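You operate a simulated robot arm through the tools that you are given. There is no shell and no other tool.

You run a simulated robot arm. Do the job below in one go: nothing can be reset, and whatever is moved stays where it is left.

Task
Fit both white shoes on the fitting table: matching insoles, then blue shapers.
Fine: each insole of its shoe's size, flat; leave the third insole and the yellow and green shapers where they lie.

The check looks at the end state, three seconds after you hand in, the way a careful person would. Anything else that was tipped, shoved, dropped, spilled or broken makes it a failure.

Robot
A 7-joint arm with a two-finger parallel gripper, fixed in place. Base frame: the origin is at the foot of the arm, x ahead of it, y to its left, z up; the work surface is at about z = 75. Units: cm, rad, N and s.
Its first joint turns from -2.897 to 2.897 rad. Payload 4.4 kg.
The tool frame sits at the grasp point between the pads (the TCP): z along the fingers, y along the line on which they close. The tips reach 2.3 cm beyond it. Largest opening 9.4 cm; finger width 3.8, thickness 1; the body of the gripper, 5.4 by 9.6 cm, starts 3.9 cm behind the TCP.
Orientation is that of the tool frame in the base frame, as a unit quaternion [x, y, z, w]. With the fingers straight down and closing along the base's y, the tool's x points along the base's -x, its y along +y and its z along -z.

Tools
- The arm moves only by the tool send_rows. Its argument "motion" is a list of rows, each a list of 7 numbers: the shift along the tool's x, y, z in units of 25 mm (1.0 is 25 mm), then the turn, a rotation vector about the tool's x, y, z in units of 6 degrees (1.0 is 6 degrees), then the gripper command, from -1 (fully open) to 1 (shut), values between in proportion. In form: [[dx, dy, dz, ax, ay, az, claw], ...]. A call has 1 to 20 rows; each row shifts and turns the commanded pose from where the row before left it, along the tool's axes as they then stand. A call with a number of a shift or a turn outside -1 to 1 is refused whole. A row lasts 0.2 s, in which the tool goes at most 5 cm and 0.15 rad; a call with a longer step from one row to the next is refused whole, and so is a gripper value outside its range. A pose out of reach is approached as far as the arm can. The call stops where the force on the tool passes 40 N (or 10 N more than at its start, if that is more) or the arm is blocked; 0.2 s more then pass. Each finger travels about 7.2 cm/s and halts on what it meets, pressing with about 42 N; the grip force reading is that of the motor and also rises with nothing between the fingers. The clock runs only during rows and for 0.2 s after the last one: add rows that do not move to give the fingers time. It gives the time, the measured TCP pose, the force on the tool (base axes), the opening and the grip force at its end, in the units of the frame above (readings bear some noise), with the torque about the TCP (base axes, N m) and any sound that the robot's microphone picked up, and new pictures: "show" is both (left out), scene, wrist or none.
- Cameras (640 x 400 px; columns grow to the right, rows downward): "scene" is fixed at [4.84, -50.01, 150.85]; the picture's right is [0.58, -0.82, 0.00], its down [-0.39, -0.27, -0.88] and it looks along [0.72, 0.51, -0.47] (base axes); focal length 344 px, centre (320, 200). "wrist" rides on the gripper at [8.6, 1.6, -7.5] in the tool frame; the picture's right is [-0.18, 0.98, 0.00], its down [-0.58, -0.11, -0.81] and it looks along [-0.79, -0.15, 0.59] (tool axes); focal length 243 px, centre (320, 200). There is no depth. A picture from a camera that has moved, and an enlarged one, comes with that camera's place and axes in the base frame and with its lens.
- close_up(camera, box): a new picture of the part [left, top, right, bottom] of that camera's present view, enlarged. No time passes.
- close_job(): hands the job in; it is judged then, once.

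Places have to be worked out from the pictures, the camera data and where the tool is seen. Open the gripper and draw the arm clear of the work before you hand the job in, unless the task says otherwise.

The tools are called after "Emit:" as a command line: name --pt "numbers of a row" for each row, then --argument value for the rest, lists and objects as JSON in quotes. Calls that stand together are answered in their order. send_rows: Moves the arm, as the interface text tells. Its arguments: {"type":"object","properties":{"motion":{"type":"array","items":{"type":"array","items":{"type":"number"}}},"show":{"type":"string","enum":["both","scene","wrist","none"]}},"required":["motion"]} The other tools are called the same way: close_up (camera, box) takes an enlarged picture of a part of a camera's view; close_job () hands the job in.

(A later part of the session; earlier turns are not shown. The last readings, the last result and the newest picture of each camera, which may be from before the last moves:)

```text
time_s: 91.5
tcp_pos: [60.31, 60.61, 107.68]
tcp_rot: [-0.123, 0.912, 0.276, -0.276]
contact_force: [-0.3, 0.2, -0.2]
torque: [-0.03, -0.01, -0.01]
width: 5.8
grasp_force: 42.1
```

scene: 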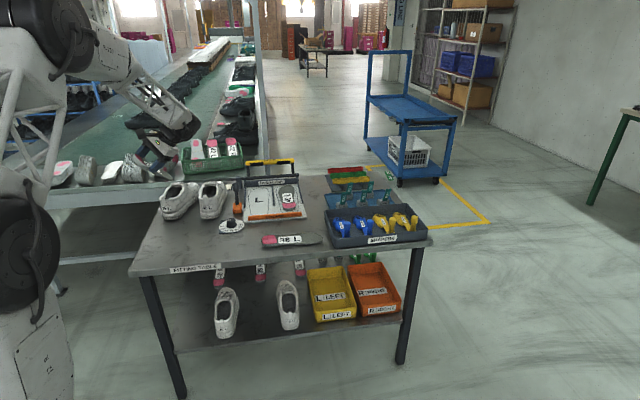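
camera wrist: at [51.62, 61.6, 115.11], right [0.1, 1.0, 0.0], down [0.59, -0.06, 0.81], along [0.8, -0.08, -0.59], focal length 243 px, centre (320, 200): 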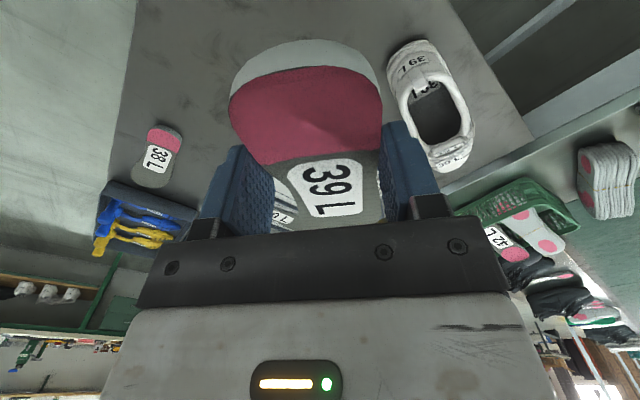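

Heading 27.7°, pitch 39.6°, roll 40°; I add 6° of roll and move to the start of the entry line.

Emit:
send_rows --pt "0 0 0 -0.97 -0.122 0.21 1" --pt "-0.273 -0.05 0.648 0 0 0 1" --pt "-0.273 -0.05 0.648 0 0 0 1" --pt "-0.273 -0.05 0.648 0 0 0 1" --pt "-0.273 -0.05 0.648 0 0 0 1" --pt "-0.273 -0.05 0.648 0 0 0 1" --pt "0 0 0 0 0 0 1" --show "none"

Emit:
close_up --camera "scene" --box '[140, 150, 220, 230]'

```text
time_s: 93.1
tcp_pos: [58.78, 65.74, 100.5]
tcp_rot: [-0.096, 0.9, 0.321, -0.279]
contact_force: [-0.3, -0.8, 3.3]
torque: [0.26, -0.46, -0.03]
width: 5.81
grasp_force: 42.8
```

```text
5.00 times, centred on (180, 190) of scene
camera zoom: at [4.84, -50.01, 150.85], right [0.58, -0.82, 0.0], down [-0.39, -0.27, -0.88], along [0.72, 0.51, -0.47], focal length 1719 px, centre (1020, 250)
```

zoom: 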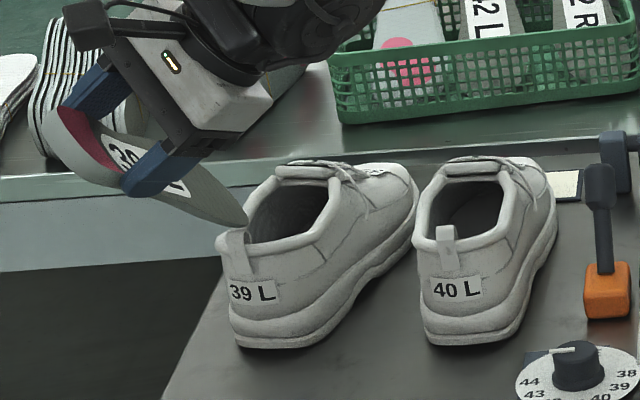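

The toe's low corner is touching the heel tab. I lift 2 cm, move forward ~5.6 cm above the opening, and look.

Emit:
send_rows --pt "0.179 0.25 -0.256 0 0 0 1" --pt "0.179 0.25 -0.256 0 0 0 1" --pt "-0.4 0.165 -0.12 0 0 0 1" --pt "-0.4 0.165 -0.12 0 0 0 1" --pt "-0.4 0.165 -0.12 0 0 0 1" --pt "-0.4 0.165 -0.12 0 0 0 1" --pt "-0.4 0.165 -0.12 0 0 0 1" --pt "0 0 0 0 0 0 1" --show "wrist"

Emit:
close_up --camera "scene" --box '[140, 150, 220, 230]'

```text
time_s: 94.9
tcp_pos: [63.59, 68.19, 102.46]
tcp_rot: [-0.096, 0.901, 0.319, -0.279]
contact_force: [-0.8, 0.3, -0.1]
torque: [-0.03, 0.0, 0.02]
width: 5.82
grasp_force: 42.0
camera wrist: at [60.67, 62.51, 112.16], right [0.16, 0.83, 0.54], down [0.93, -0.3, 0.19], along [0.32, 0.47, -0.82], focal length 243 px, centre (320, 200)
```

wrist: 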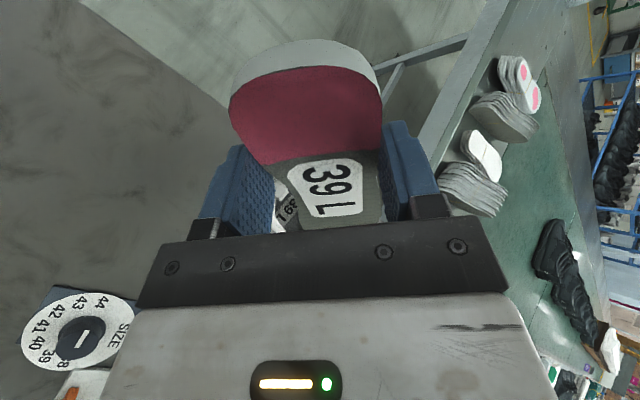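

```text
5.00 times, centred on (180, 190) of scene
camera zoom: at [4.84, -50.01, 150.85], right [0.58, -0.82, 0.0], down [-0.39, -0.27, -0.88], along [0.72, 0.51, -0.47], focal length 1719 px, centre (1020, 250)
```

zoom: 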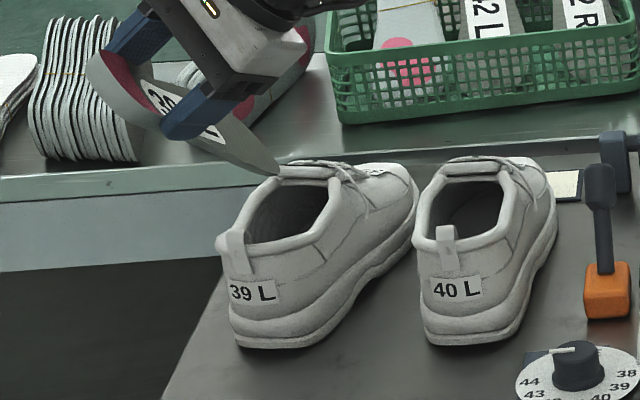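

Aligned above the opening. I lower 5 cm straight down.

Emit:
send_rows --pt "-0.178 -0.25 0.256 0 0 0 1" --pt "-0.178 -0.25 0.256 0 0 0 1" --pt "-0.178 -0.25 0.256 0 0 0 1" --pt "-0.178 -0.25 0.256 0 0 0 1" --pt "-0.178 -0.25 0.256 0 0 0 1" --pt "0 0 0 0 0 0 1" --show "none"

Emit:
close_up --camera "scene" --box '[150, 160, 220, 230]'

```text
time_s: 96.3
tcp_pos: [63.47, 68.3, 97.56]
tcp_rot: [-0.097, 0.9, 0.32, -0.279]
contact_force: [0.3, 0.4, -0.7]
torque: [-0.03, 0.05, -0.01]
width: 5.81
grasp_force: 41.9
```

```text
5.71 times, centred on (185, 195) of scene
camera zoom: at [4.84, -50.01, 150.85], right [0.58, -0.82, 0.0], down [-0.39, -0.27, -0.88], along [0.72, 0.51, -0.47], focal length 1965 px, centre (1091, 229)
```

zoom: 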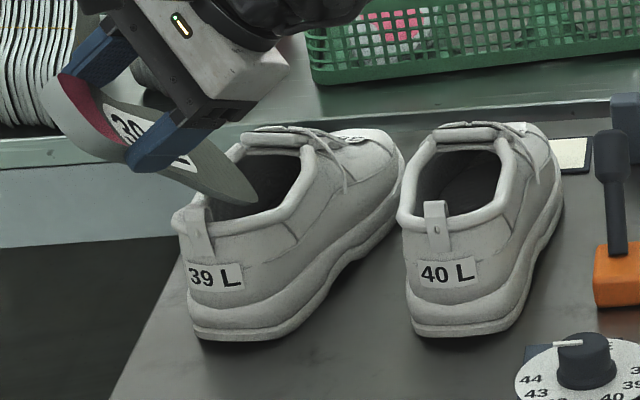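

No contact and there's room on the right; I shift 0.6 cm right, then advance 4 cm along the axis.

Emit:
send_rows --pt "-0.017 -0.166 -0.173 0 0 0 1" --pt "-0.31 -0.039 0.067 0 0 0 1" --pt "-0.31 -0.039 0.067 0 0 0 1" --pt "-0.31 -0.039 0.067 0 0 0 1" --pt "-0.31 -0.039 0.067 0 0 0 1" --pt "-0.31 -0.039 0.067 0 0 0 1" --pt "0 0 0 0 0 0 1" --show "none"

Emit:
close_up --camera "scene" --box '[150, 160, 220, 230]'

```text
time_s: 97.9
tcp_pos: [66.69, 69.31, 95.07]
tcp_rot: [-0.096, 0.9, 0.32, -0.279]
contact_force: [0.6, 0.6, -0.7]
torque: [-0.02, 0.0, 0.01]
width: 5.82
grasp_force: 42.1
```

```text
5.71 times, centred on (185, 195) of scene
camera zoom: at [4.84, -50.01, 150.85], right [0.58, -0.82, 0.0], down [-0.39, -0.27, -0.88], along [0.72, 0.51, -0.47], focal length 1965 px, centre (1091, 229)
```

zoom: 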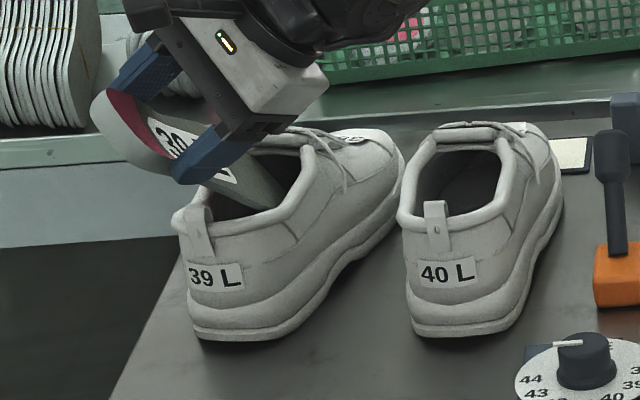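

Clean so far. I lower 2 cm more straight down, watching forces.

Emit:
send_rows --pt "-0.119 -0.167 0.171 0 0 0 1" --pt "-0.119 -0.167 0.171 0 0 0 1" --pt "-0.119 -0.167 0.171 0 0 0 1" --pt "0 0 0 0 0 0 1" --show "none"

Emit:
close_up --camera "scene" --box '[150, 160, 220, 230]'

```text
time_s: 98.9
tcp_pos: [66.62, 69.21, 93.11]
tcp_rot: [-0.096, 0.9, 0.32, -0.279]
contact_force: [-0.2, -0.9, 0.2]
torque: [-0.05, -0.05, 0.02]
width: 5.8
grasp_force: 41.7
```

```text
5.71 times, centred on (185, 195) of scene
camera zoom: at [4.84, -50.01, 150.85], right [0.58, -0.82, 0.0], down [-0.39, -0.27, -0.88], along [0.72, 0.51, -0.47], focal length 1965 px, centre (1091, 229)
```

zoom: 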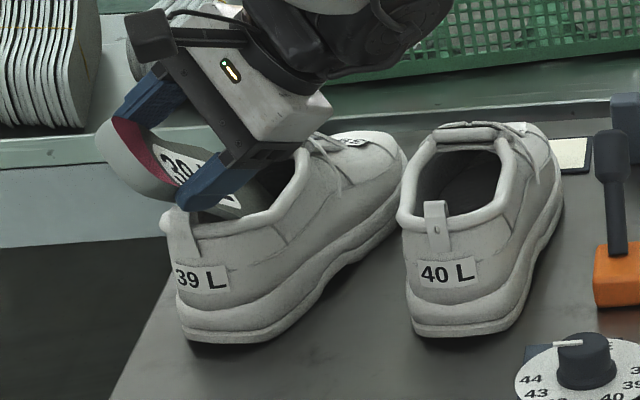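

The shoe's heel slid left ~0.9 cm, pushed by the insole's sloping underside. I shift the insole right by ~1.5 cm to centre it and bring the heel back.

Emit:
send_rows --pt "-0.014 -0.138 -0.144 0 0 0 1" --pt "-0.014 -0.138 -0.144 0 0 0 1" --pt "-0.014 -0.138 -0.144 0 0 0 1" --pt "0 0 0 0 0 0 1" --show "none"

Emit:
close_up --camera "scene" --box '[150, 160, 220, 230]'

```text
time_s: 99.9
tcp_pos: [67.38, 68.02, 93.04]
tcp_rot: [-0.097, 0.9, 0.319, -0.28]
contact_force: [-0.3, 1.0, -0.9]
torque: [0.0, 0.0, 0.05]
width: 5.84
grasp_force: 42.1
```

```text
5.71 times, centred on (185, 195) of scene
camera zoom: at [4.84, -50.01, 150.85], right [0.58, -0.82, 0.0], down [-0.39, -0.27, -0.88], along [0.72, 0.51, -0.47], focal length 1965 px, centre (1091, 229)
```

zoom: 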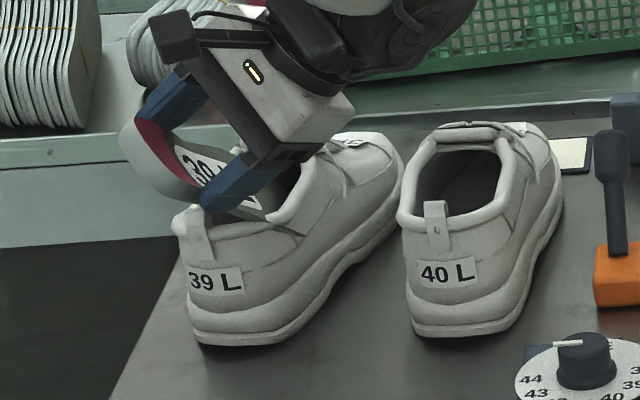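

The shoe came back and the toe's low corner lies along its right inner wall. Now I unroll to ~30° and lower the pitch to ~33° about that corner.

Emit:
send_rows --pt "-0.064 0.034 0.128 0.5 -0.096 -0.28 1" --pt "-0.064 0.034 0.128 0.5 -0.096 -0.28 1" --pt "-0.064 0.034 0.128 0.5 -0.096 -0.28 1" --pt "-0.064 0.034 0.128 0.5 -0.096 -0.28 1" --pt "-0.064 0.034 0.128 0.5 -0.096 -0.28 1" --pt "0 0 0 0 0 0 1" --show "none"

Emit:
close_up --camera "scene" --box '[150, 160, 220, 230]'

```text
time_s: 101.3
tcp_pos: [67.1, 69.25, 91.84]
tcp_rot: [-0.19, 0.932, 0.221, -0.217]
contact_force: [1.9, -1.2, 2.0]
torque: [0.03, -0.11, -0.07]
width: 5.8
grasp_force: 42.0
```

```text
5.71 times, centred on (185, 195) of scene
camera zoom: at [4.84, -50.01, 150.85], right [0.58, -0.82, 0.0], down [-0.39, -0.27, -0.88], along [0.72, 0.51, -0.47], focal length 1965 px, centre (1091, 229)
```

zoom: 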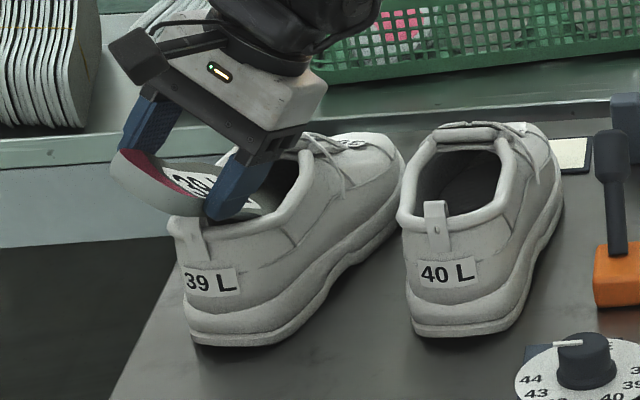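

Only slight left‑rim contact. I continue: forward 3.5 cm, pitch to ~25°, roll to ~18°, in small steps.

Emit:
send_rows --pt "-0.196 0.0 0.06 0.245 -0.112 -0.139 1" --pt "-0.196 0.0 0.06 0.245 -0.112 -0.139 1" --pt "-0.196 0.0 0.06 0.245 -0.112 -0.139 1" --pt "-0.196 0.0 0.06 0.245 -0.112 -0.139 1" --pt "0 0 0 0 0 0 1" --show "none"

Emit:
close_up --camera "scene" --box '[150, 160, 220, 230]'

```text
time_s: 102.5
tcp_pos: [68.63, 70.26, 90.76]
tcp_rot: [-0.222, 0.941, 0.183, -0.179]
contact_force: [0.2, 0.6, -2.5]
torque: [-0.17, 0.19, 0.03]
width: 5.83
grasp_force: 42.1
```

```text
5.71 times, centred on (185, 195) of scene
camera zoom: at [4.84, -50.01, 150.85], right [0.58, -0.82, 0.0], down [-0.39, -0.27, -0.88], along [0.72, 0.51, -0.47], focal length 1965 px, centre (1091, 229)
```

zoom: 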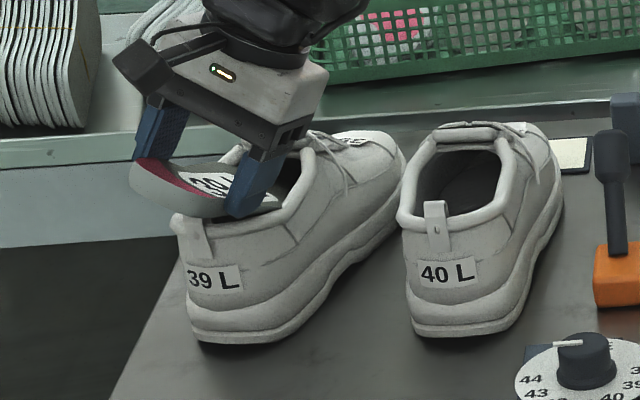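

The toe is under the vamp with its raised left corner touching from below. I unroll a bit more while lowering and moving on.

Emit:
send_rows --pt "-0.1 -0.02 0.104 0.366 -0.097 -0.165 1" --pt "-0.15 -0.02 0.104 0.366 -0.097 -0.165 1" --pt "-0.2 -0.02 0.104 0.366 -0.097 -0.165 1" --pt "-0.2 -0.02 0.104 0.366 -0.097 -0.165 1" --pt "0 0 0 0 0 0 1" --show "none"

Emit:
close_up --camera "scene" --box '[150, 160, 220, 230]'

```text
time_s: 103.6
tcp_pos: [69.62, 71.33, 89.82]
tcp_rot: [-0.264, 0.947, 0.123, -0.134]
contact_force: [0.5, 1.8, 4.1]
torque: [-0.09, 0.09, 0.03]
width: 5.81
grasp_force: 42.1
stopped in row 5: the force on the tool passed its limit at 42 N (the readings are from after the stop); the commanded pose is now the measured one
```

```text
5.71 times, centred on (185, 195) of scene
camera zoom: at [4.84, -50.01, 150.85], right [0.58, -0.82, 0.0], down [-0.39, -0.27, -0.88], along [0.72, 0.51, -0.47], focal length 1965 px, centre (1091, 229)
```

zoom: 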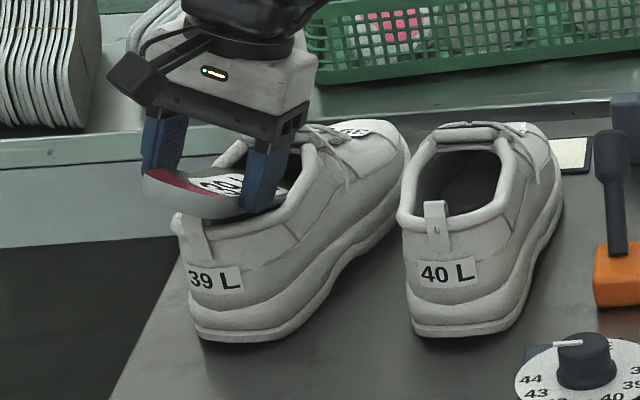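

The fingers are now at the collar's height; the widest part of the insole is already below the rim. I raise slightly, unroll fully and slide forward 2.5 cm, re‑centring.

Emit:
send_rows --pt "0.038 0.061 -0.187 0 0 0 1" --pt "-0.167 0.093 -0.045 0.431 0.054 -0.093 1" --pt "-0.167 0.093 -0.045 0.431 0.054 -0.093 1" --pt "-0.167 0.093 -0.045 0.431 0.054 -0.093 1" --pt "-0.167 0.093 -0.045 0.431 0.054 -0.093 1" --pt "-0.167 0.093 -0.045 0.431 0.054 -0.093 1" --pt "-0.167 0.093 -0.045 0.431 0.054 -0.093 1" --pt "0 0 0 0 0 0 1" --show "none"

Emit:
close_up --camera "scene" --box '[150, 160, 220, 230]'

```text
time_s: 105.4
tcp_pos: [71.2, 73.81, 90.71]
tcp_rot: [-0.309, 0.945, -0.007, -0.109]
contact_force: [0.4, -0.1, -1.1]
torque: [-0.02, 0.05, 0.0]
width: 5.82
grasp_force: 42.1
```

```text
5.71 times, centred on (185, 195) of scene
camera zoom: at [4.84, -50.01, 150.85], right [0.58, -0.82, 0.0], down [-0.39, -0.27, -0.88], along [0.72, 0.51, -0.47], focal length 1965 px, centre (1091, 229)
```

zoom: 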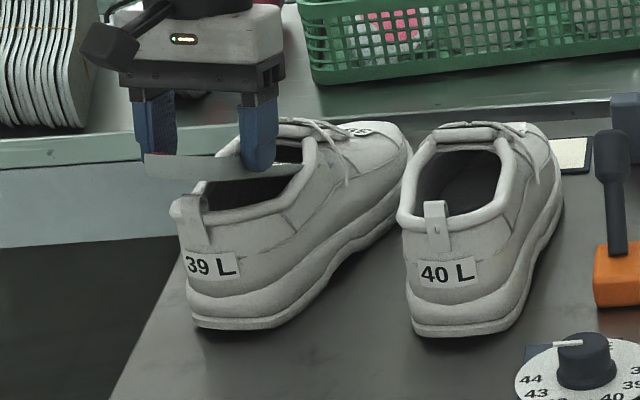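

The insole is level in roll and partly under the vamp, but the shoe slid ~1.5 cm forward – the toe is probably rubbing the vamp from below. I dip the toe ~1.4 cm lower before pushing on.

Emit:
send_rows --pt "0.0 0 0.12 0 0.25 0 1" --pt "0.0 0 0.12 0 0.25 0 1" --pt "0 0 0 0 0 0 1" --show "both"

Emit:
close_up --camera "scene" --box '[155, 165, 205, 205]'

```text
time_s: 106.2
tcp_pos: [71.05, 73.86, 90.1]
tcp_rot: [-0.309, 0.941, -0.014, -0.134]
contact_force: [0.6, -0.1, -1.1]
torque: [-0.02, 0.03, 0.01]
width: 5.84
grasp_force: 42.0
camera wrist: at [65.2, 70.94, 99.67], right [-0.43, 0.9, 0.01], down [0.71, 0.34, 0.62], along [0.56, 0.27, -0.79], focal length 243 px, centre (320, 200)
```

scene: 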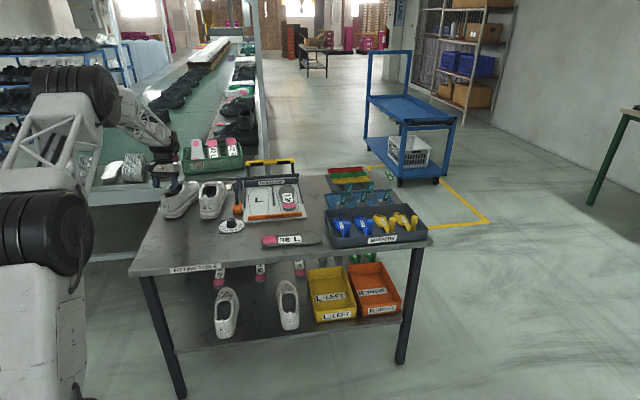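
wrist: 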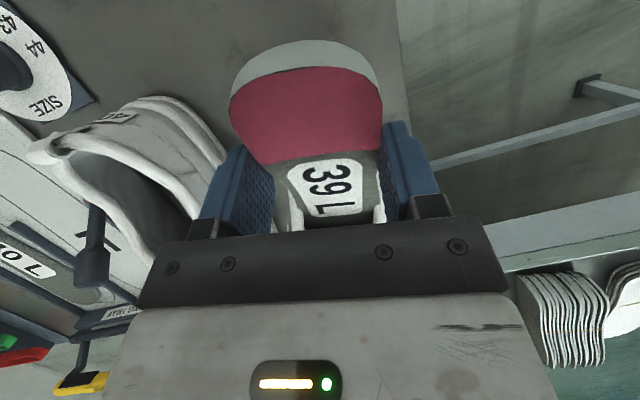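

```text
10.00 times, centred on (180, 185) of scene
camera zoom: at [4.84, -50.01, 150.85], right [0.58, -0.82, 0.0], down [-0.39, -0.27, -0.88], along [0.72, 0.51, -0.47], focal length 3438 px, centre (1720, 350)
```

zoom: 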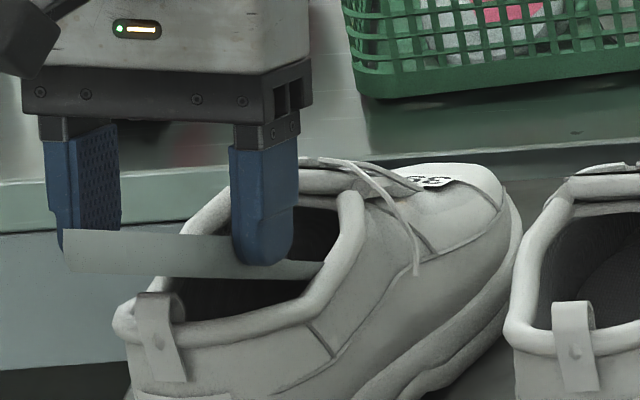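

The view shows the insole lying along the opening with the widest part inside. I push 2 cm forward horizontally and see whether the shoe stays.

Emit:
send_rows --pt "-0.19 -0.03 -0.053 0 0 0 1" --pt "-0.19 -0.03 -0.053 0 0 0 1" --pt "-0.19 -0.03 -0.053 0 0 0 1" --pt "-0.19 -0.03 -0.053 0 0 0 1" --pt "0 0 0 0 0 0 1" --show "none"

Emit:
close_up --camera "scene" --box '[150, 160, 220, 230]'

```text
time_s: 107.4
tcp_pos: [72.81, 74.74, 90.19]
tcp_rot: [-0.309, 0.941, -0.015, -0.135]
contact_force: [0.1, 0.7, -0.4]
torque: [-0.03, 0.02, 0.03]
width: 5.82
grasp_force: 41.8
```

```text
5.71 times, centred on (185, 195) of scene
camera zoom: at [4.84, -50.01, 150.85], right [0.58, -0.82, 0.0], down [-0.39, -0.27, -0.88], along [0.72, 0.51, -0.47], focal length 1965 px, centre (1091, 229)
```

zoom: 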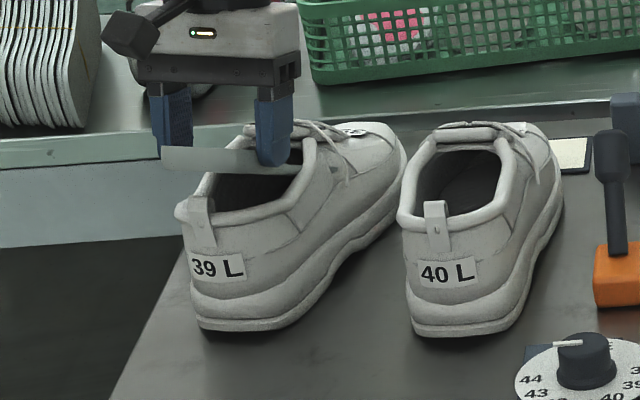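

The shoe stayed put while the insole advanced. Another 2 cm.

Emit:
send_rows --pt "-0.19 -0.03 -0.053 0 0 0 1" --pt "-0.19 -0.03 -0.053 0 0 0 1" --pt "-0.19 -0.03 -0.053 0 0 0 1" --pt "-0.19 -0.03 -0.053 0 0 0 1" --pt "0 0 0 0 0 0 1" --show "none"

Emit:
close_up --camera "scene" --box '[150, 160, 220, 230]'

```text
time_s: 108.6
tcp_pos: [74.57, 75.66, 89.97]
tcp_rot: [-0.309, 0.941, -0.014, -0.135]
contact_force: [-0.1, 0.4, -2.9]
torque: [-0.18, 0.09, -0.04]
width: 5.82
grasp_force: 42.5
```

```text
5.71 times, centred on (185, 195) of scene
camera zoom: at [4.84, -50.01, 150.85], right [0.58, -0.82, 0.0], down [-0.39, -0.27, -0.88], along [0.72, 0.51, -0.47], focal length 1965 px, centre (1091, 229)
```

zoom: 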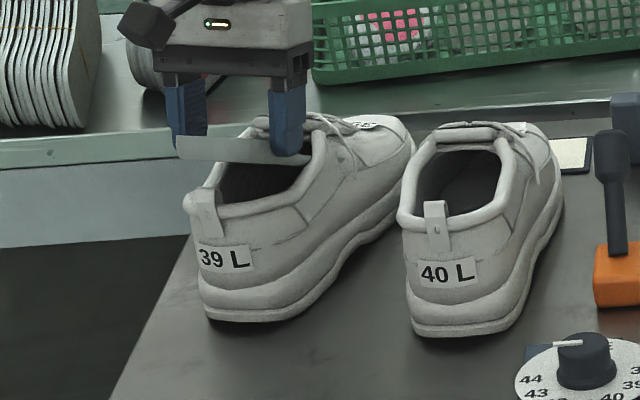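

The fingers rest at collar height, so the insole can't be lowered further while held this way; the front now rubs under the vamp. I open the fingers slightly so it drops: toe to the footbed, heel on the back rim.

Emit:
send_rows --pt "0.1 0 0 0 0 0 1" --pt "0 0 0 0 0 0 -0.3" --pt "0 0 0 0 0 0 -0.55" --pt "0 0 0 0 0 0 -0.55" --pt "0 0 0 0 0 0 -0.55" --show "wrist"

Emit:
close_up --camera "scene" --box '[150, 160, 220, 230]'

```text
time_s: 109.8
tcp_pos: [74.29, 75.46, 89.9]
tcp_rot: [-0.31, 0.941, -0.015, -0.134]
contact_force: [-0.7, 0.3, -0.3]
torque: [-0.01, -0.04, -0.04]
width: 7.29
grasp_force: 0.1
camera wrist: at [68.47, 72.62, 99.65], right [-0.43, 0.9, 0.01], down [0.71, 0.34, 0.62], along [0.56, 0.27, -0.79], focal length 243 px, centre (320, 200)
```

wrist: 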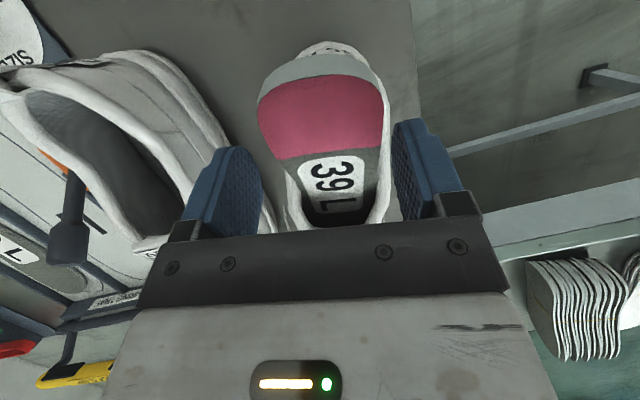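

```text
5.71 times, centred on (185, 195) of scene
camera zoom: at [4.84, -50.01, 150.85], right [0.58, -0.82, 0.0], down [-0.39, -0.27, -0.88], along [0.72, 0.51, -0.47], focal length 1965 px, centre (1091, 229)
```

zoom: 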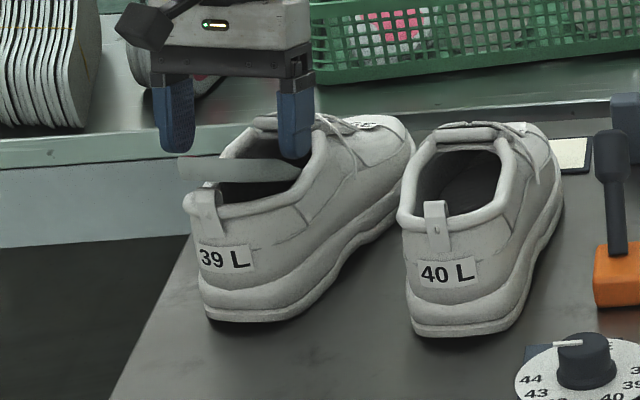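

The insole dropped into the shoe, its heel resting on the back rim. I raise the gripper to look at it.

Emit:
send_rows --pt "0.1 0 -0.4 0 0 0 -0.7" --pt "0.213 0 -0.77 0 0 0 -0.7" --pt "0.213 0 -0.77 0 0 0 -0.7" --pt "0.213 0 -0.77 0 0 0 -0.7" --pt "0 0 0 0 0 0 -0.7" --show "wrist"

Emit:
close_up --camera "wrist" --box '[220, 20, 460, 220]'

Emit:
close_up --camera "scene" --box '[155, 165, 215, 215]'

```text
time_s: 111.0
tcp_pos: [74.53, 74.96, 97.24]
tcp_rot: [-0.309, 0.941, -0.014, -0.134]
contact_force: [0.4, -0.1, -1.0]
torque: [0.03, 0.03, 0.03]
width: 7.99
grasp_force: 0.0
camera wrist: at [68.8, 72.22, 106.83], right [-0.43, 0.9, 0.01], down [0.71, 0.34, 0.62], along [0.56, 0.27, -0.79], focal length 243 px, centre (320, 200)
```

wrist: 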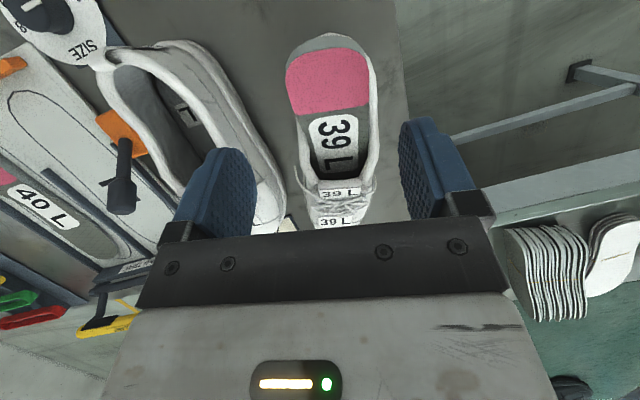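

```text
2.00 times, centred on (340, 120) of wrist
camera zoom: at [68.8, 72.22, 106.83], right [-0.43, 0.9, 0.01], down [0.71, 0.34, 0.62], along [0.56, 0.27, -0.79], focal length 485 px, centre (280, 360)
```

zoom: 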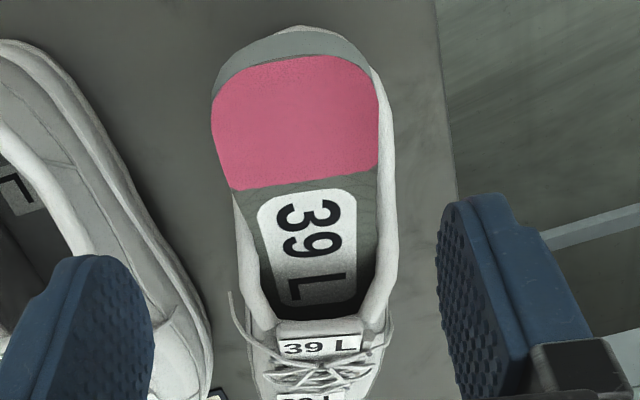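

```text
8.00 times, centred on (185, 190) of scene
camera zoom: at [4.84, -50.01, 150.85], right [0.58, -0.82, 0.0], down [-0.39, -0.27, -0.88], along [0.72, 0.51, -0.47], focal length 2750 px, centre (1400, 280)
```

zoom: 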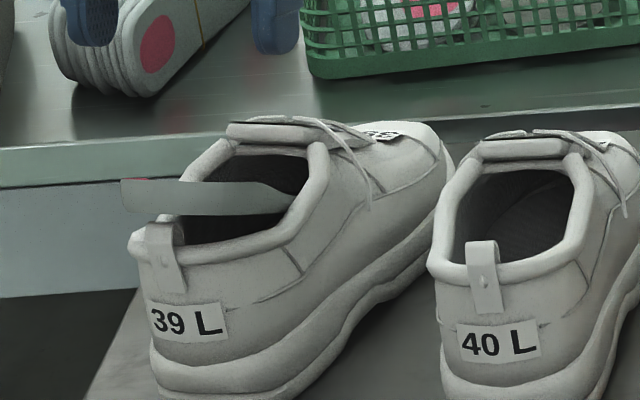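

The insole sits toe‑in with its heel (≈(69.9,73.5), z≈87.6) on the heel tab, needing ~3 cm more forward. I'll push it with closed fingers from behind: first level the tool, align to 28° and go behind the heel.

Emit:
send_rows --pt "0 0 -0.3 0 -0.857 0 -0.7" --pt "0 0 -0.3 0 -0.857 0 -0.7" --pt "0 0 0 0 -0.857 0 -0.7" --pt "0 0 0 0 0 0.7 -0.7" --pt "0 0 0 0 0 0.7 -0.7" --pt "0.717 0.057 0.2 0 0 0 0" --pt "0.717 0.057 0.2 0 0 0 1" --pt "0.717 0.057 0.2 0 0 0 1" --pt "0.717 0.057 0.2 0 0 0 1" --pt "0.717 0.057 0.2 0 0 0 1" --pt "0.717 0.057 0.2 0 0 0 1" --pt "0 0 0 0 0 0 1" --show "wrist"

Emit:
close_up --camera "wrist" --box '[200, 0, 440, 200]'

```text
time_s: 113.6
tcp_pos: [64.88, 71.22, 95.61]
tcp_rot: [-0.237, 0.971, 0.026, -0.009]
contact_force: [-0.6, 0.2, 0.1]
torque: [0.0, 0.01, 0.01]
width: 0.0
grasp_force: 42.1
camera wrist: at [56.67, 68.24, 103.31], right [-0.29, 0.96, 0.05], down [0.59, 0.13, 0.8], along [0.75, 0.26, -0.6], focal length 243 px, centre (320, 200)
```

wrist: 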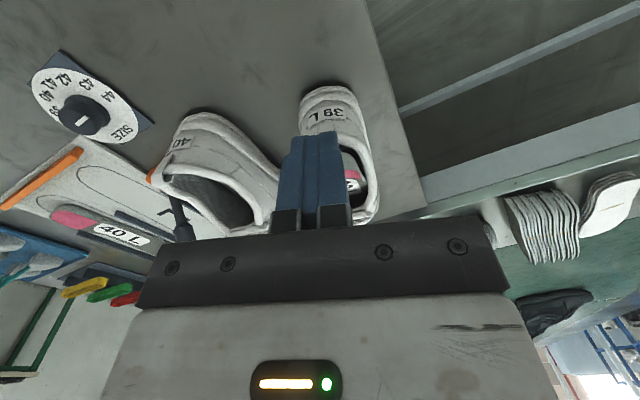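

```text
2.00 times, centred on (320, 100) of wrist
camera zoom: at [56.67, 68.24, 103.31], right [-0.29, 0.96, 0.05], down [0.59, 0.13, 0.8], along [0.75, 0.26, -0.6], focal length 485 px, centre (320, 400)
```

zoom: 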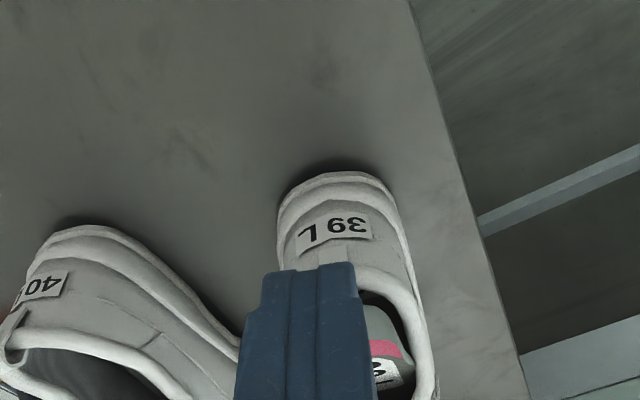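

It looks as if the insole has slid down inside the shoe. I check in the scene camera.

Emit:
close_up --camera "scene" --box '[155, 165, 215, 225]'

Emit:
close_up --camera "scene" --box '[100, 140, 240, 240]'

```text
6.67 times, centred on (185, 195) of scene
camera zoom: at [4.84, -50.01, 150.85], right [0.58, -0.82, 0.0], down [-0.39, -0.27, -0.88], along [0.72, 0.51, -0.47], focal length 2292 px, centre (1220, 233)
```

zoom: 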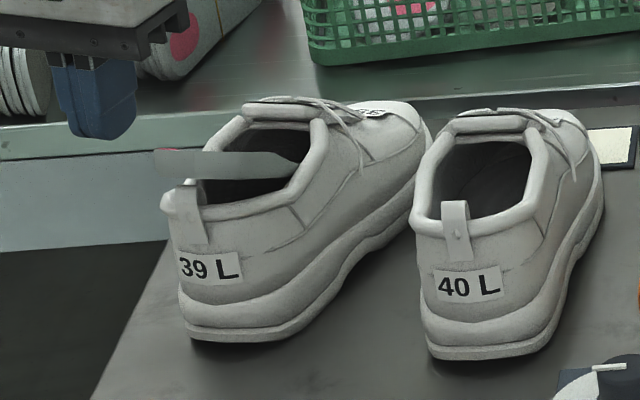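

```text
4.00 times, centred on (170, 190) of scene
camera zoom: at [4.84, -50.01, 150.85], right [0.58, -0.82, 0.0], down [-0.39, -0.27, -0.88], along [0.72, 0.51, -0.47], focal length 1375 px, centre (920, 240)
```

zoom: 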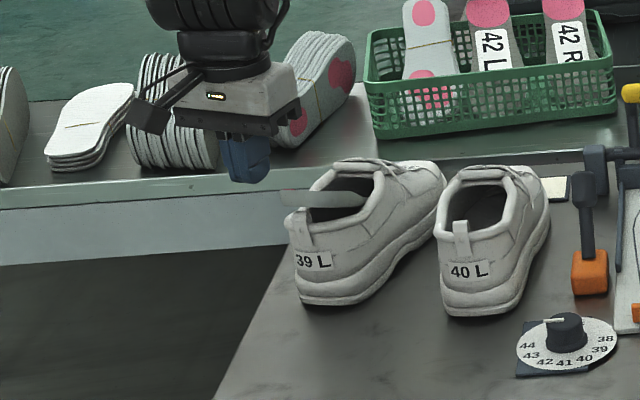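

It still protrudes at the back. I lower the closed fingers behind the heel end to z≈89.5.

Emit:
send_rows --pt "0 0 0.6 0 0 0 1" --pt "0 0 0.6 0 0 0 1" --pt "0 0 0.6 0 0 0 1" --pt "0 0 0.6 0 0 0 1" --pt "-0.3 0 0 0 0 0 1" --pt "-0.3 0 0 0 0 0 1" --pt "0 0 0 0 0 0 1" --show "wrist"

Emit:
close_up --camera "scene" --box '[150, 165, 210, 215]'

```text
time_s: 115.2
tcp_pos: [66.12, 72.18, 89.56]
tcp_rot: [-0.237, 0.971, 0.026, -0.009]
contact_force: [-0.4, 0.0, 0.0]
torque: [0.0, 0.0, -0.02]
width: 0.01
grasp_force: 42.4
camera wrist: at [57.85, 69.21, 97.23], right [-0.29, 0.96, 0.05], down [0.59, 0.13, 0.8], along [0.75, 0.26, -0.6], focal length 243 px, centre (320, 200)
```

wrist: 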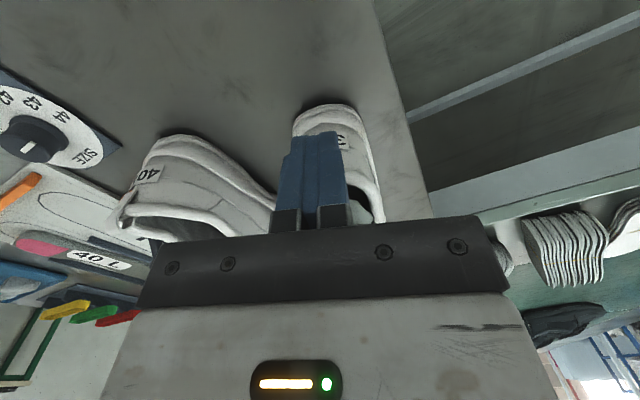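

```text
8.00 times, centred on (180, 190) of scene
camera zoom: at [4.84, -50.01, 150.85], right [0.58, -0.82, 0.0], down [-0.39, -0.27, -0.88], along [0.72, 0.51, -0.47], focal length 2750 px, centre (1440, 280)
```

zoom: 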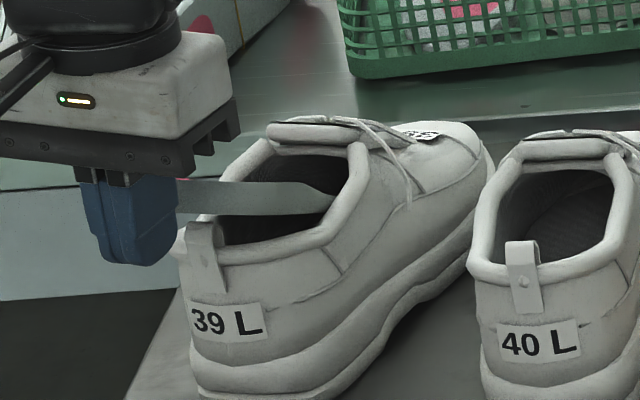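

The fingers are right behind the heel. I push forward 3 cm in small steps.

Emit:
send_rows --pt "-0.2 0 0 0 0 0 1" --pt "-0.2 0 0 0 0 0 1" --pt "-0.2 0 0 0 0 0 1" --pt "-0.2 0 0 0 0 0 1" --pt "-0.2 0 0 0 0 0 1" --pt "-0.2 0 0 0 0 0 1" --pt "0 0 0 0 0 0 1" --show "none"

Emit:
close_up --camera "scene" --box '[150, 165, 210, 215]'

```text
time_s: 116.8
tcp_pos: [68.75, 73.52, 89.8]
tcp_rot: [-0.237, 0.971, 0.026, -0.009]
contact_force: [-0.2, 0.1, 0.8]
torque: [0.0, 0.01, -0.03]
width: 0.0
grasp_force: 42.4
```

```text
8.00 times, centred on (180, 190) of scene
camera zoom: at [4.84, -50.01, 150.85], right [0.58, -0.82, 0.0], down [-0.39, -0.27, -0.88], along [0.72, 0.51, -0.47], focal length 2750 px, centre (1440, 280)
```

zoom: 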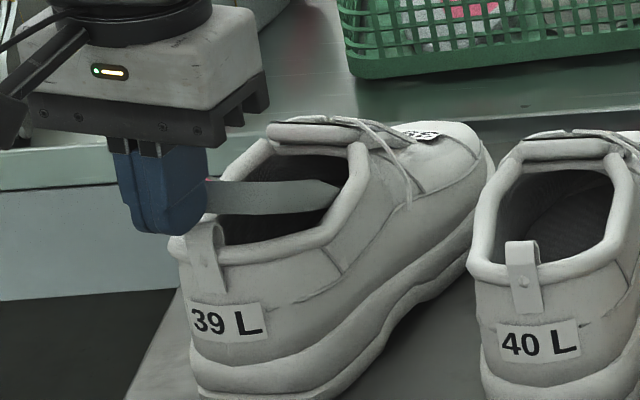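

The insole slid in without moving the shoe. I continue another 2 cm.

Emit:
send_rows --pt "-0.2 0 0 0 0 0 1" --pt "-0.2 0 0 0 0 0 1" --pt "-0.2 0 0 0 0 0 1" --pt "-0.2 0 0 0 0 0 1" --pt "0 0 0 0 0 0 1" --show "none"

Emit:
close_up --camera "scene" --box '[150, 165, 210, 215]'

```text
time_s: 118.0
tcp_pos: [70.87, 74.41, 89.55]
tcp_rot: [-0.237, 0.971, 0.025, -0.009]
contact_force: [-0.6, -0.2, -1.1]
torque: [-0.02, 0.02, -0.02]
width: 0.0
grasp_force: 42.2
```

```text
8.00 times, centred on (180, 190) of scene
camera zoom: at [4.84, -50.01, 150.85], right [0.58, -0.82, 0.0], down [-0.39, -0.27, -0.88], along [0.72, 0.51, -0.47], focal length 2750 px, centre (1440, 280)
```

zoom: 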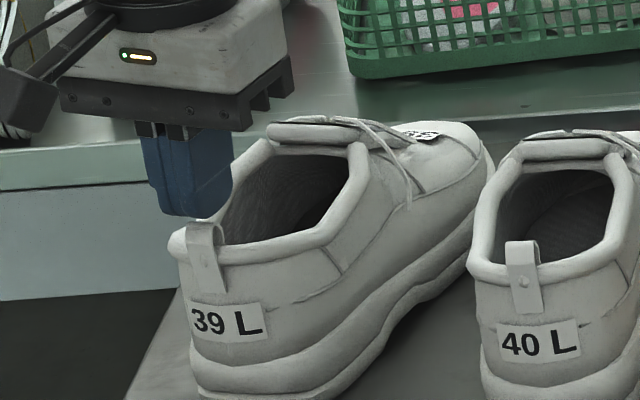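

The insole dropped down inside the shoe. I rise and move back to look inside.

Emit:
send_rows --pt "0 0 -0.6 0 0 0 1" --pt "0 0 -0.8 0 0 0 1" --pt "0 0 -0.8 0 0 0 1" --pt "0 0 -0.8 0 0 0 1" --pt "0.5 0.3 -0.8 0 0 0 1" --pt "0.5 0.3 -0.8 0 0 0 1" --pt "0 0 0 0 0 0 1" --show "wrist"

Emit:
close_up --camera "wrist" --box '[240, 20, 440, 220]'

```text
time_s: 119.6
tcp_pos: [68.23, 73.87, 101.23]
tcp_rot: [-0.238, 0.971, 0.025, -0.008]
contact_force: [-1.1, 0.5, -0.2]
torque: [-0.01, 0.02, -0.03]
width: 0.0
grasp_force: 41.9
camera wrist: at [59.92, 71.02, 108.91], right [-0.29, 0.96, 0.05], down [0.59, 0.14, 0.8], along [0.75, 0.26, -0.6], focal length 243 px, centre (320, 200)
```

wrist: 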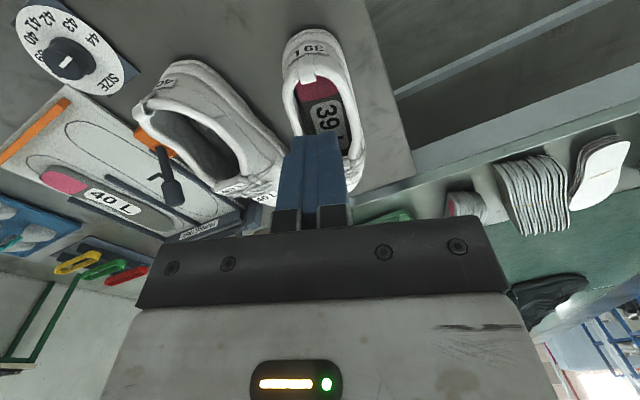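

```text
2.00 times, centred on (340, 120) of wrist
camera zoom: at [59.92, 71.02, 108.91], right [-0.29, 0.96, 0.05], down [0.59, 0.14, 0.8], along [0.75, 0.26, -0.6], focal length 485 px, centre (280, 360)
```

zoom: 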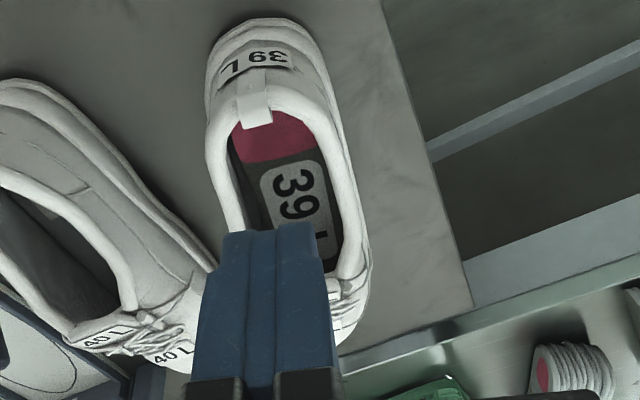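

The 39 L insole is inside. I tilt the tool so the wrist camera looks steeply down into the shoe to check its seat.

Emit:
send_rows --pt "0 0 -0.5 0 1 0 1" --pt "0 0 -0.5 0 1 0 1" --pt "0 0 -0.5 0 1 0 1" --pt "0 0 -0.5 0 1 0 1" --pt "0 0 0 0 1 0 1" --pt "0 0 0 0 0 0 1" --show "wrist"

Emit:
close_up --camera "wrist" --box '[260, 60, 420, 220]'

```text
time_s: 121.0
tcp_pos: [68.88, 74.22, 106.01]
tcp_rot: [-0.237, 0.935, -0.036, -0.261]
contact_force: [0.7, -0.2, -0.1]
torque: [0.02, 0.0, 0.01]
width: 0.0
grasp_force: 42.0
camera wrist: at [65.08, 73.34, 116.95], right [-0.32, 0.95, -0.04], down [0.87, 0.3, 0.4], along [0.39, 0.09, -0.92], focal length 243 px, centre (320, 200)
```

wrist: 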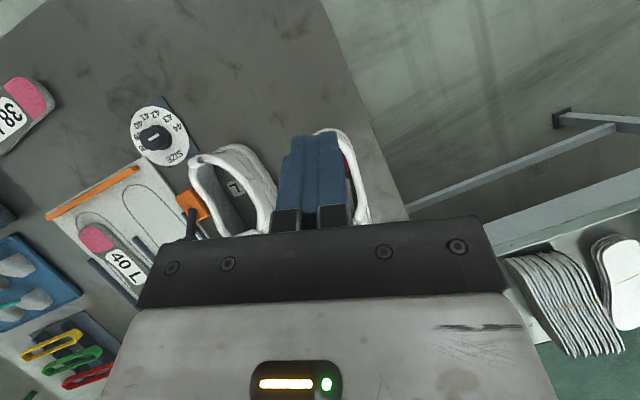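

```text
2.50 times, centred on (340, 140) of wrist
camera zoom: at [65.08, 73.34, 116.95], right [-0.32, 0.95, -0.04], down [0.87, 0.3, 0.4], along [0.39, 0.09, -0.92], focal length 606 px, centre (270, 350)
```

zoom: 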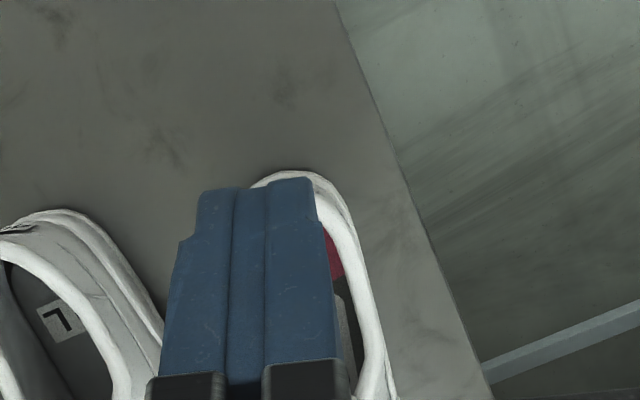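

The closed fingers block the view; I open them to look between.

Emit:
send_rows --pt "0.3 0 0 0 0 0 -1" --pt "0.3 0 0 0 0 0 -1" --pt "0.3 0 0 0 0 0 -1" --pt "0 0 0 0 0 0 -1" --pt "0 0 0 0 0 0 -1" --show "none"

Emit:
close_up --camera "wrist" --box '[250, 60, 410, 220]'

```text
time_s: 122.2
tcp_pos: [67.19, 73.14, 107.34]
tcp_rot: [-0.238, 0.935, -0.037, -0.259]
contact_force: [0.0, -0.2, 0.9]
torque: [-0.01, -0.01, 0.02]
width: 9.4
grasp_force: 0.1
```

```text
2.50 times, centred on (330, 140) of wrist
camera zoom: at [63.33, 72.46, 118.24], right [-0.31, 0.95, -0.04], down [0.87, 0.3, 0.4], along [0.39, 0.09, -0.92], focal length 606 px, centre (295, 350)
```

zoom: 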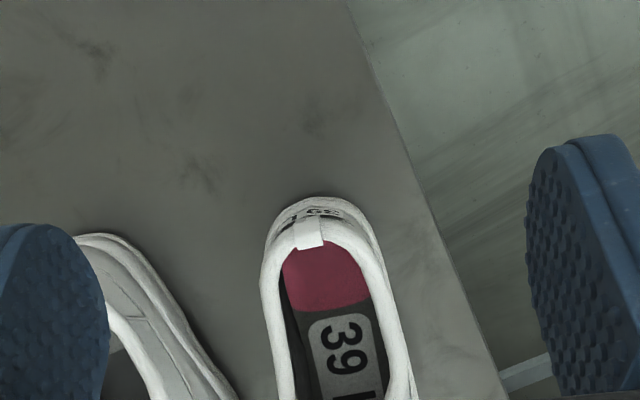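

The 39 L insole lies inside with the heel seated and its surface about level (≈79–80 cm). Now for 40 L: I level the tool and move over toward the pairing tray.

Emit:
send_rows --pt "0 0 0 0 -1 0 -1" --pt "0 0 0 0 -1 0 -1" --pt "0 0 0 0 -1 0 -1" --pt "0 0 0 0 -1 0 -1" --pt "0 0 0 0 -1 0 -1" --pt "0 -0.9 -0.05 0 0 0 -1" --pt "0 -0.98 -0.05 0 0 0 -1" --pt "0 -0.98 -0.05 0 0 0 -1" --pt "0 -0.98 0 0 0 0 -1" --pt "0 -0.98 0 0 0 0 -1" --pt "0 -0.98 0 0 0 0 -1" --pt "0 -0.98 0 0 0 0 -1" --pt "0 -0.98 0 0 0 0 -1" --pt "0 -0.98 0 0 0 0 -1" --pt "0 -0.98 0 0 0 0 -1" --pt "0 -0.98 0 0 0 0 -1" --pt "0 -0.98 0 0 0 0 -1" --pt "0 -0.98 0 0 0 0 -1" --pt "0 -0.98 0 0 0 0 -1" --pt "0 -0.98 0 0 0 0 -1" --show "none"

Emit:
send_rows --pt "0 -0.8 0.3 0 0 0 -1" --pt "0 -0.8 0.3 0 0 0 -1" --pt "0 0 0.3 0 0 0 -1" --pt "0 0 0 0 0 0 -1" --show "wrist"

Emit:
close_up --camera "wrist" --box '[180, 0, 480, 220]'

```text
time_s: 126.4
tcp_pos: [84.07, 40.89, 105.74]
tcp_rot: [-0.237, 0.971, 0.026, -0.009]
contact_force: [-1.3, -0.3, -0.3]
torque: [-0.02, 0.03, -0.01]
width: 9.38
grasp_force: 0.1
```

```text
time_s: 127.4
tcp_pos: [85.82, 37.25, 103.54]
tcp_rot: [-0.237, 0.971, 0.026, -0.009]
contact_force: [-0.8, 0.6, -0.4]
torque: [-0.01, -0.02, -0.01]
width: 9.4
grasp_force: 0.1
camera wrist: at [77.56, 34.43, 111.11], right [-0.29, 0.96, 0.05], down [0.59, 0.13, 0.8], along [0.75, 0.26, -0.6], focal length 243 px, centre (320, 200)
```

wrist: 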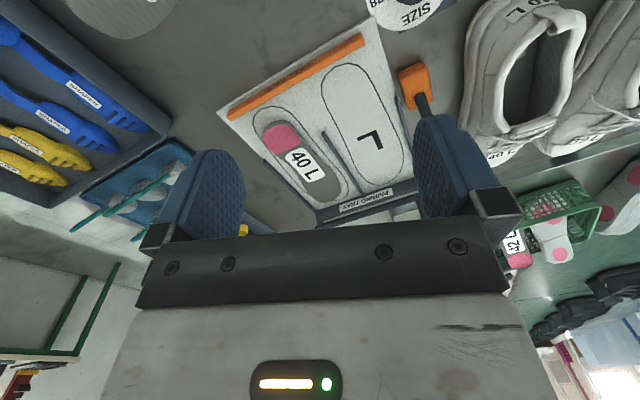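

```text
1.82 times, centred on (330, 110) of wrist
camera zoom: at [77.56, 34.43, 111.11], right [-0.29, 0.96, 0.05], down [0.59, 0.13, 0.8], along [0.75, 0.26, -0.6], focal length 441 px, centre (302, 364)
```

zoom: 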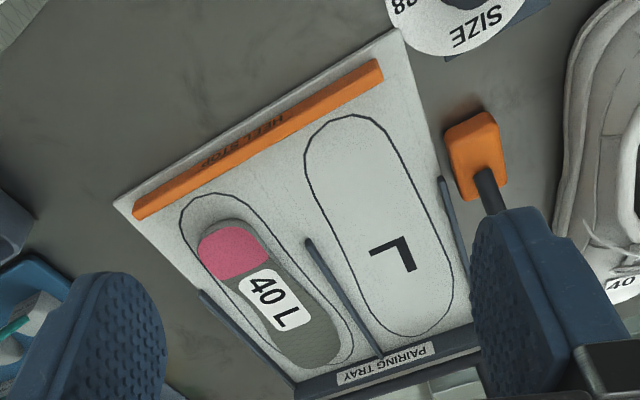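

I zoom on the 40 L insole in the tray to measure its heel sides and the side rods.

Emit:
close_up --camera "wrist" --box '[230, 90, 390, 220]'

Emit:
close_up --camera "scene" --box '[240, 155, 320, 225]'

```text
3.08 times, centred on (310, 155) of wrist
camera zoom: at [77.56, 34.43, 111.11], right [-0.29, 0.96, 0.05], down [0.59, 0.13, 0.8], along [0.75, 0.26, -0.6], focal length 746 px, centre (351, 338)
```

zoom: 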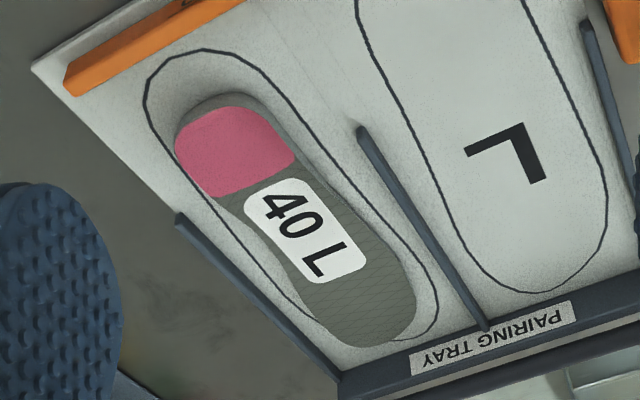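

```text
5.71 times, centred on (280, 190) of scene
camera zoom: at [4.84, -50.01, 150.85], right [0.58, -0.82, 0.0], down [-0.39, -0.27, -0.88], along [0.72, 0.51, -0.47], focal length 1965 px, centre (549, 257)
```

zoom: 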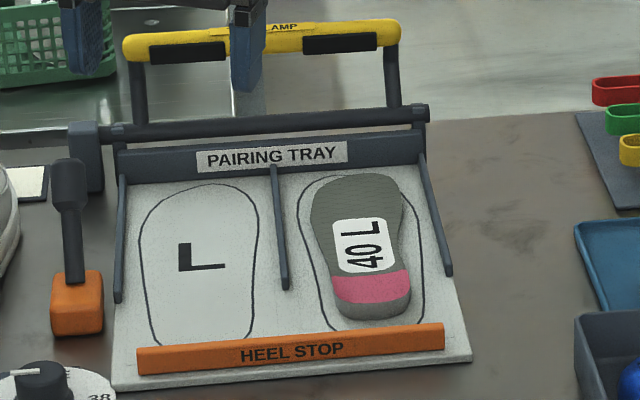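

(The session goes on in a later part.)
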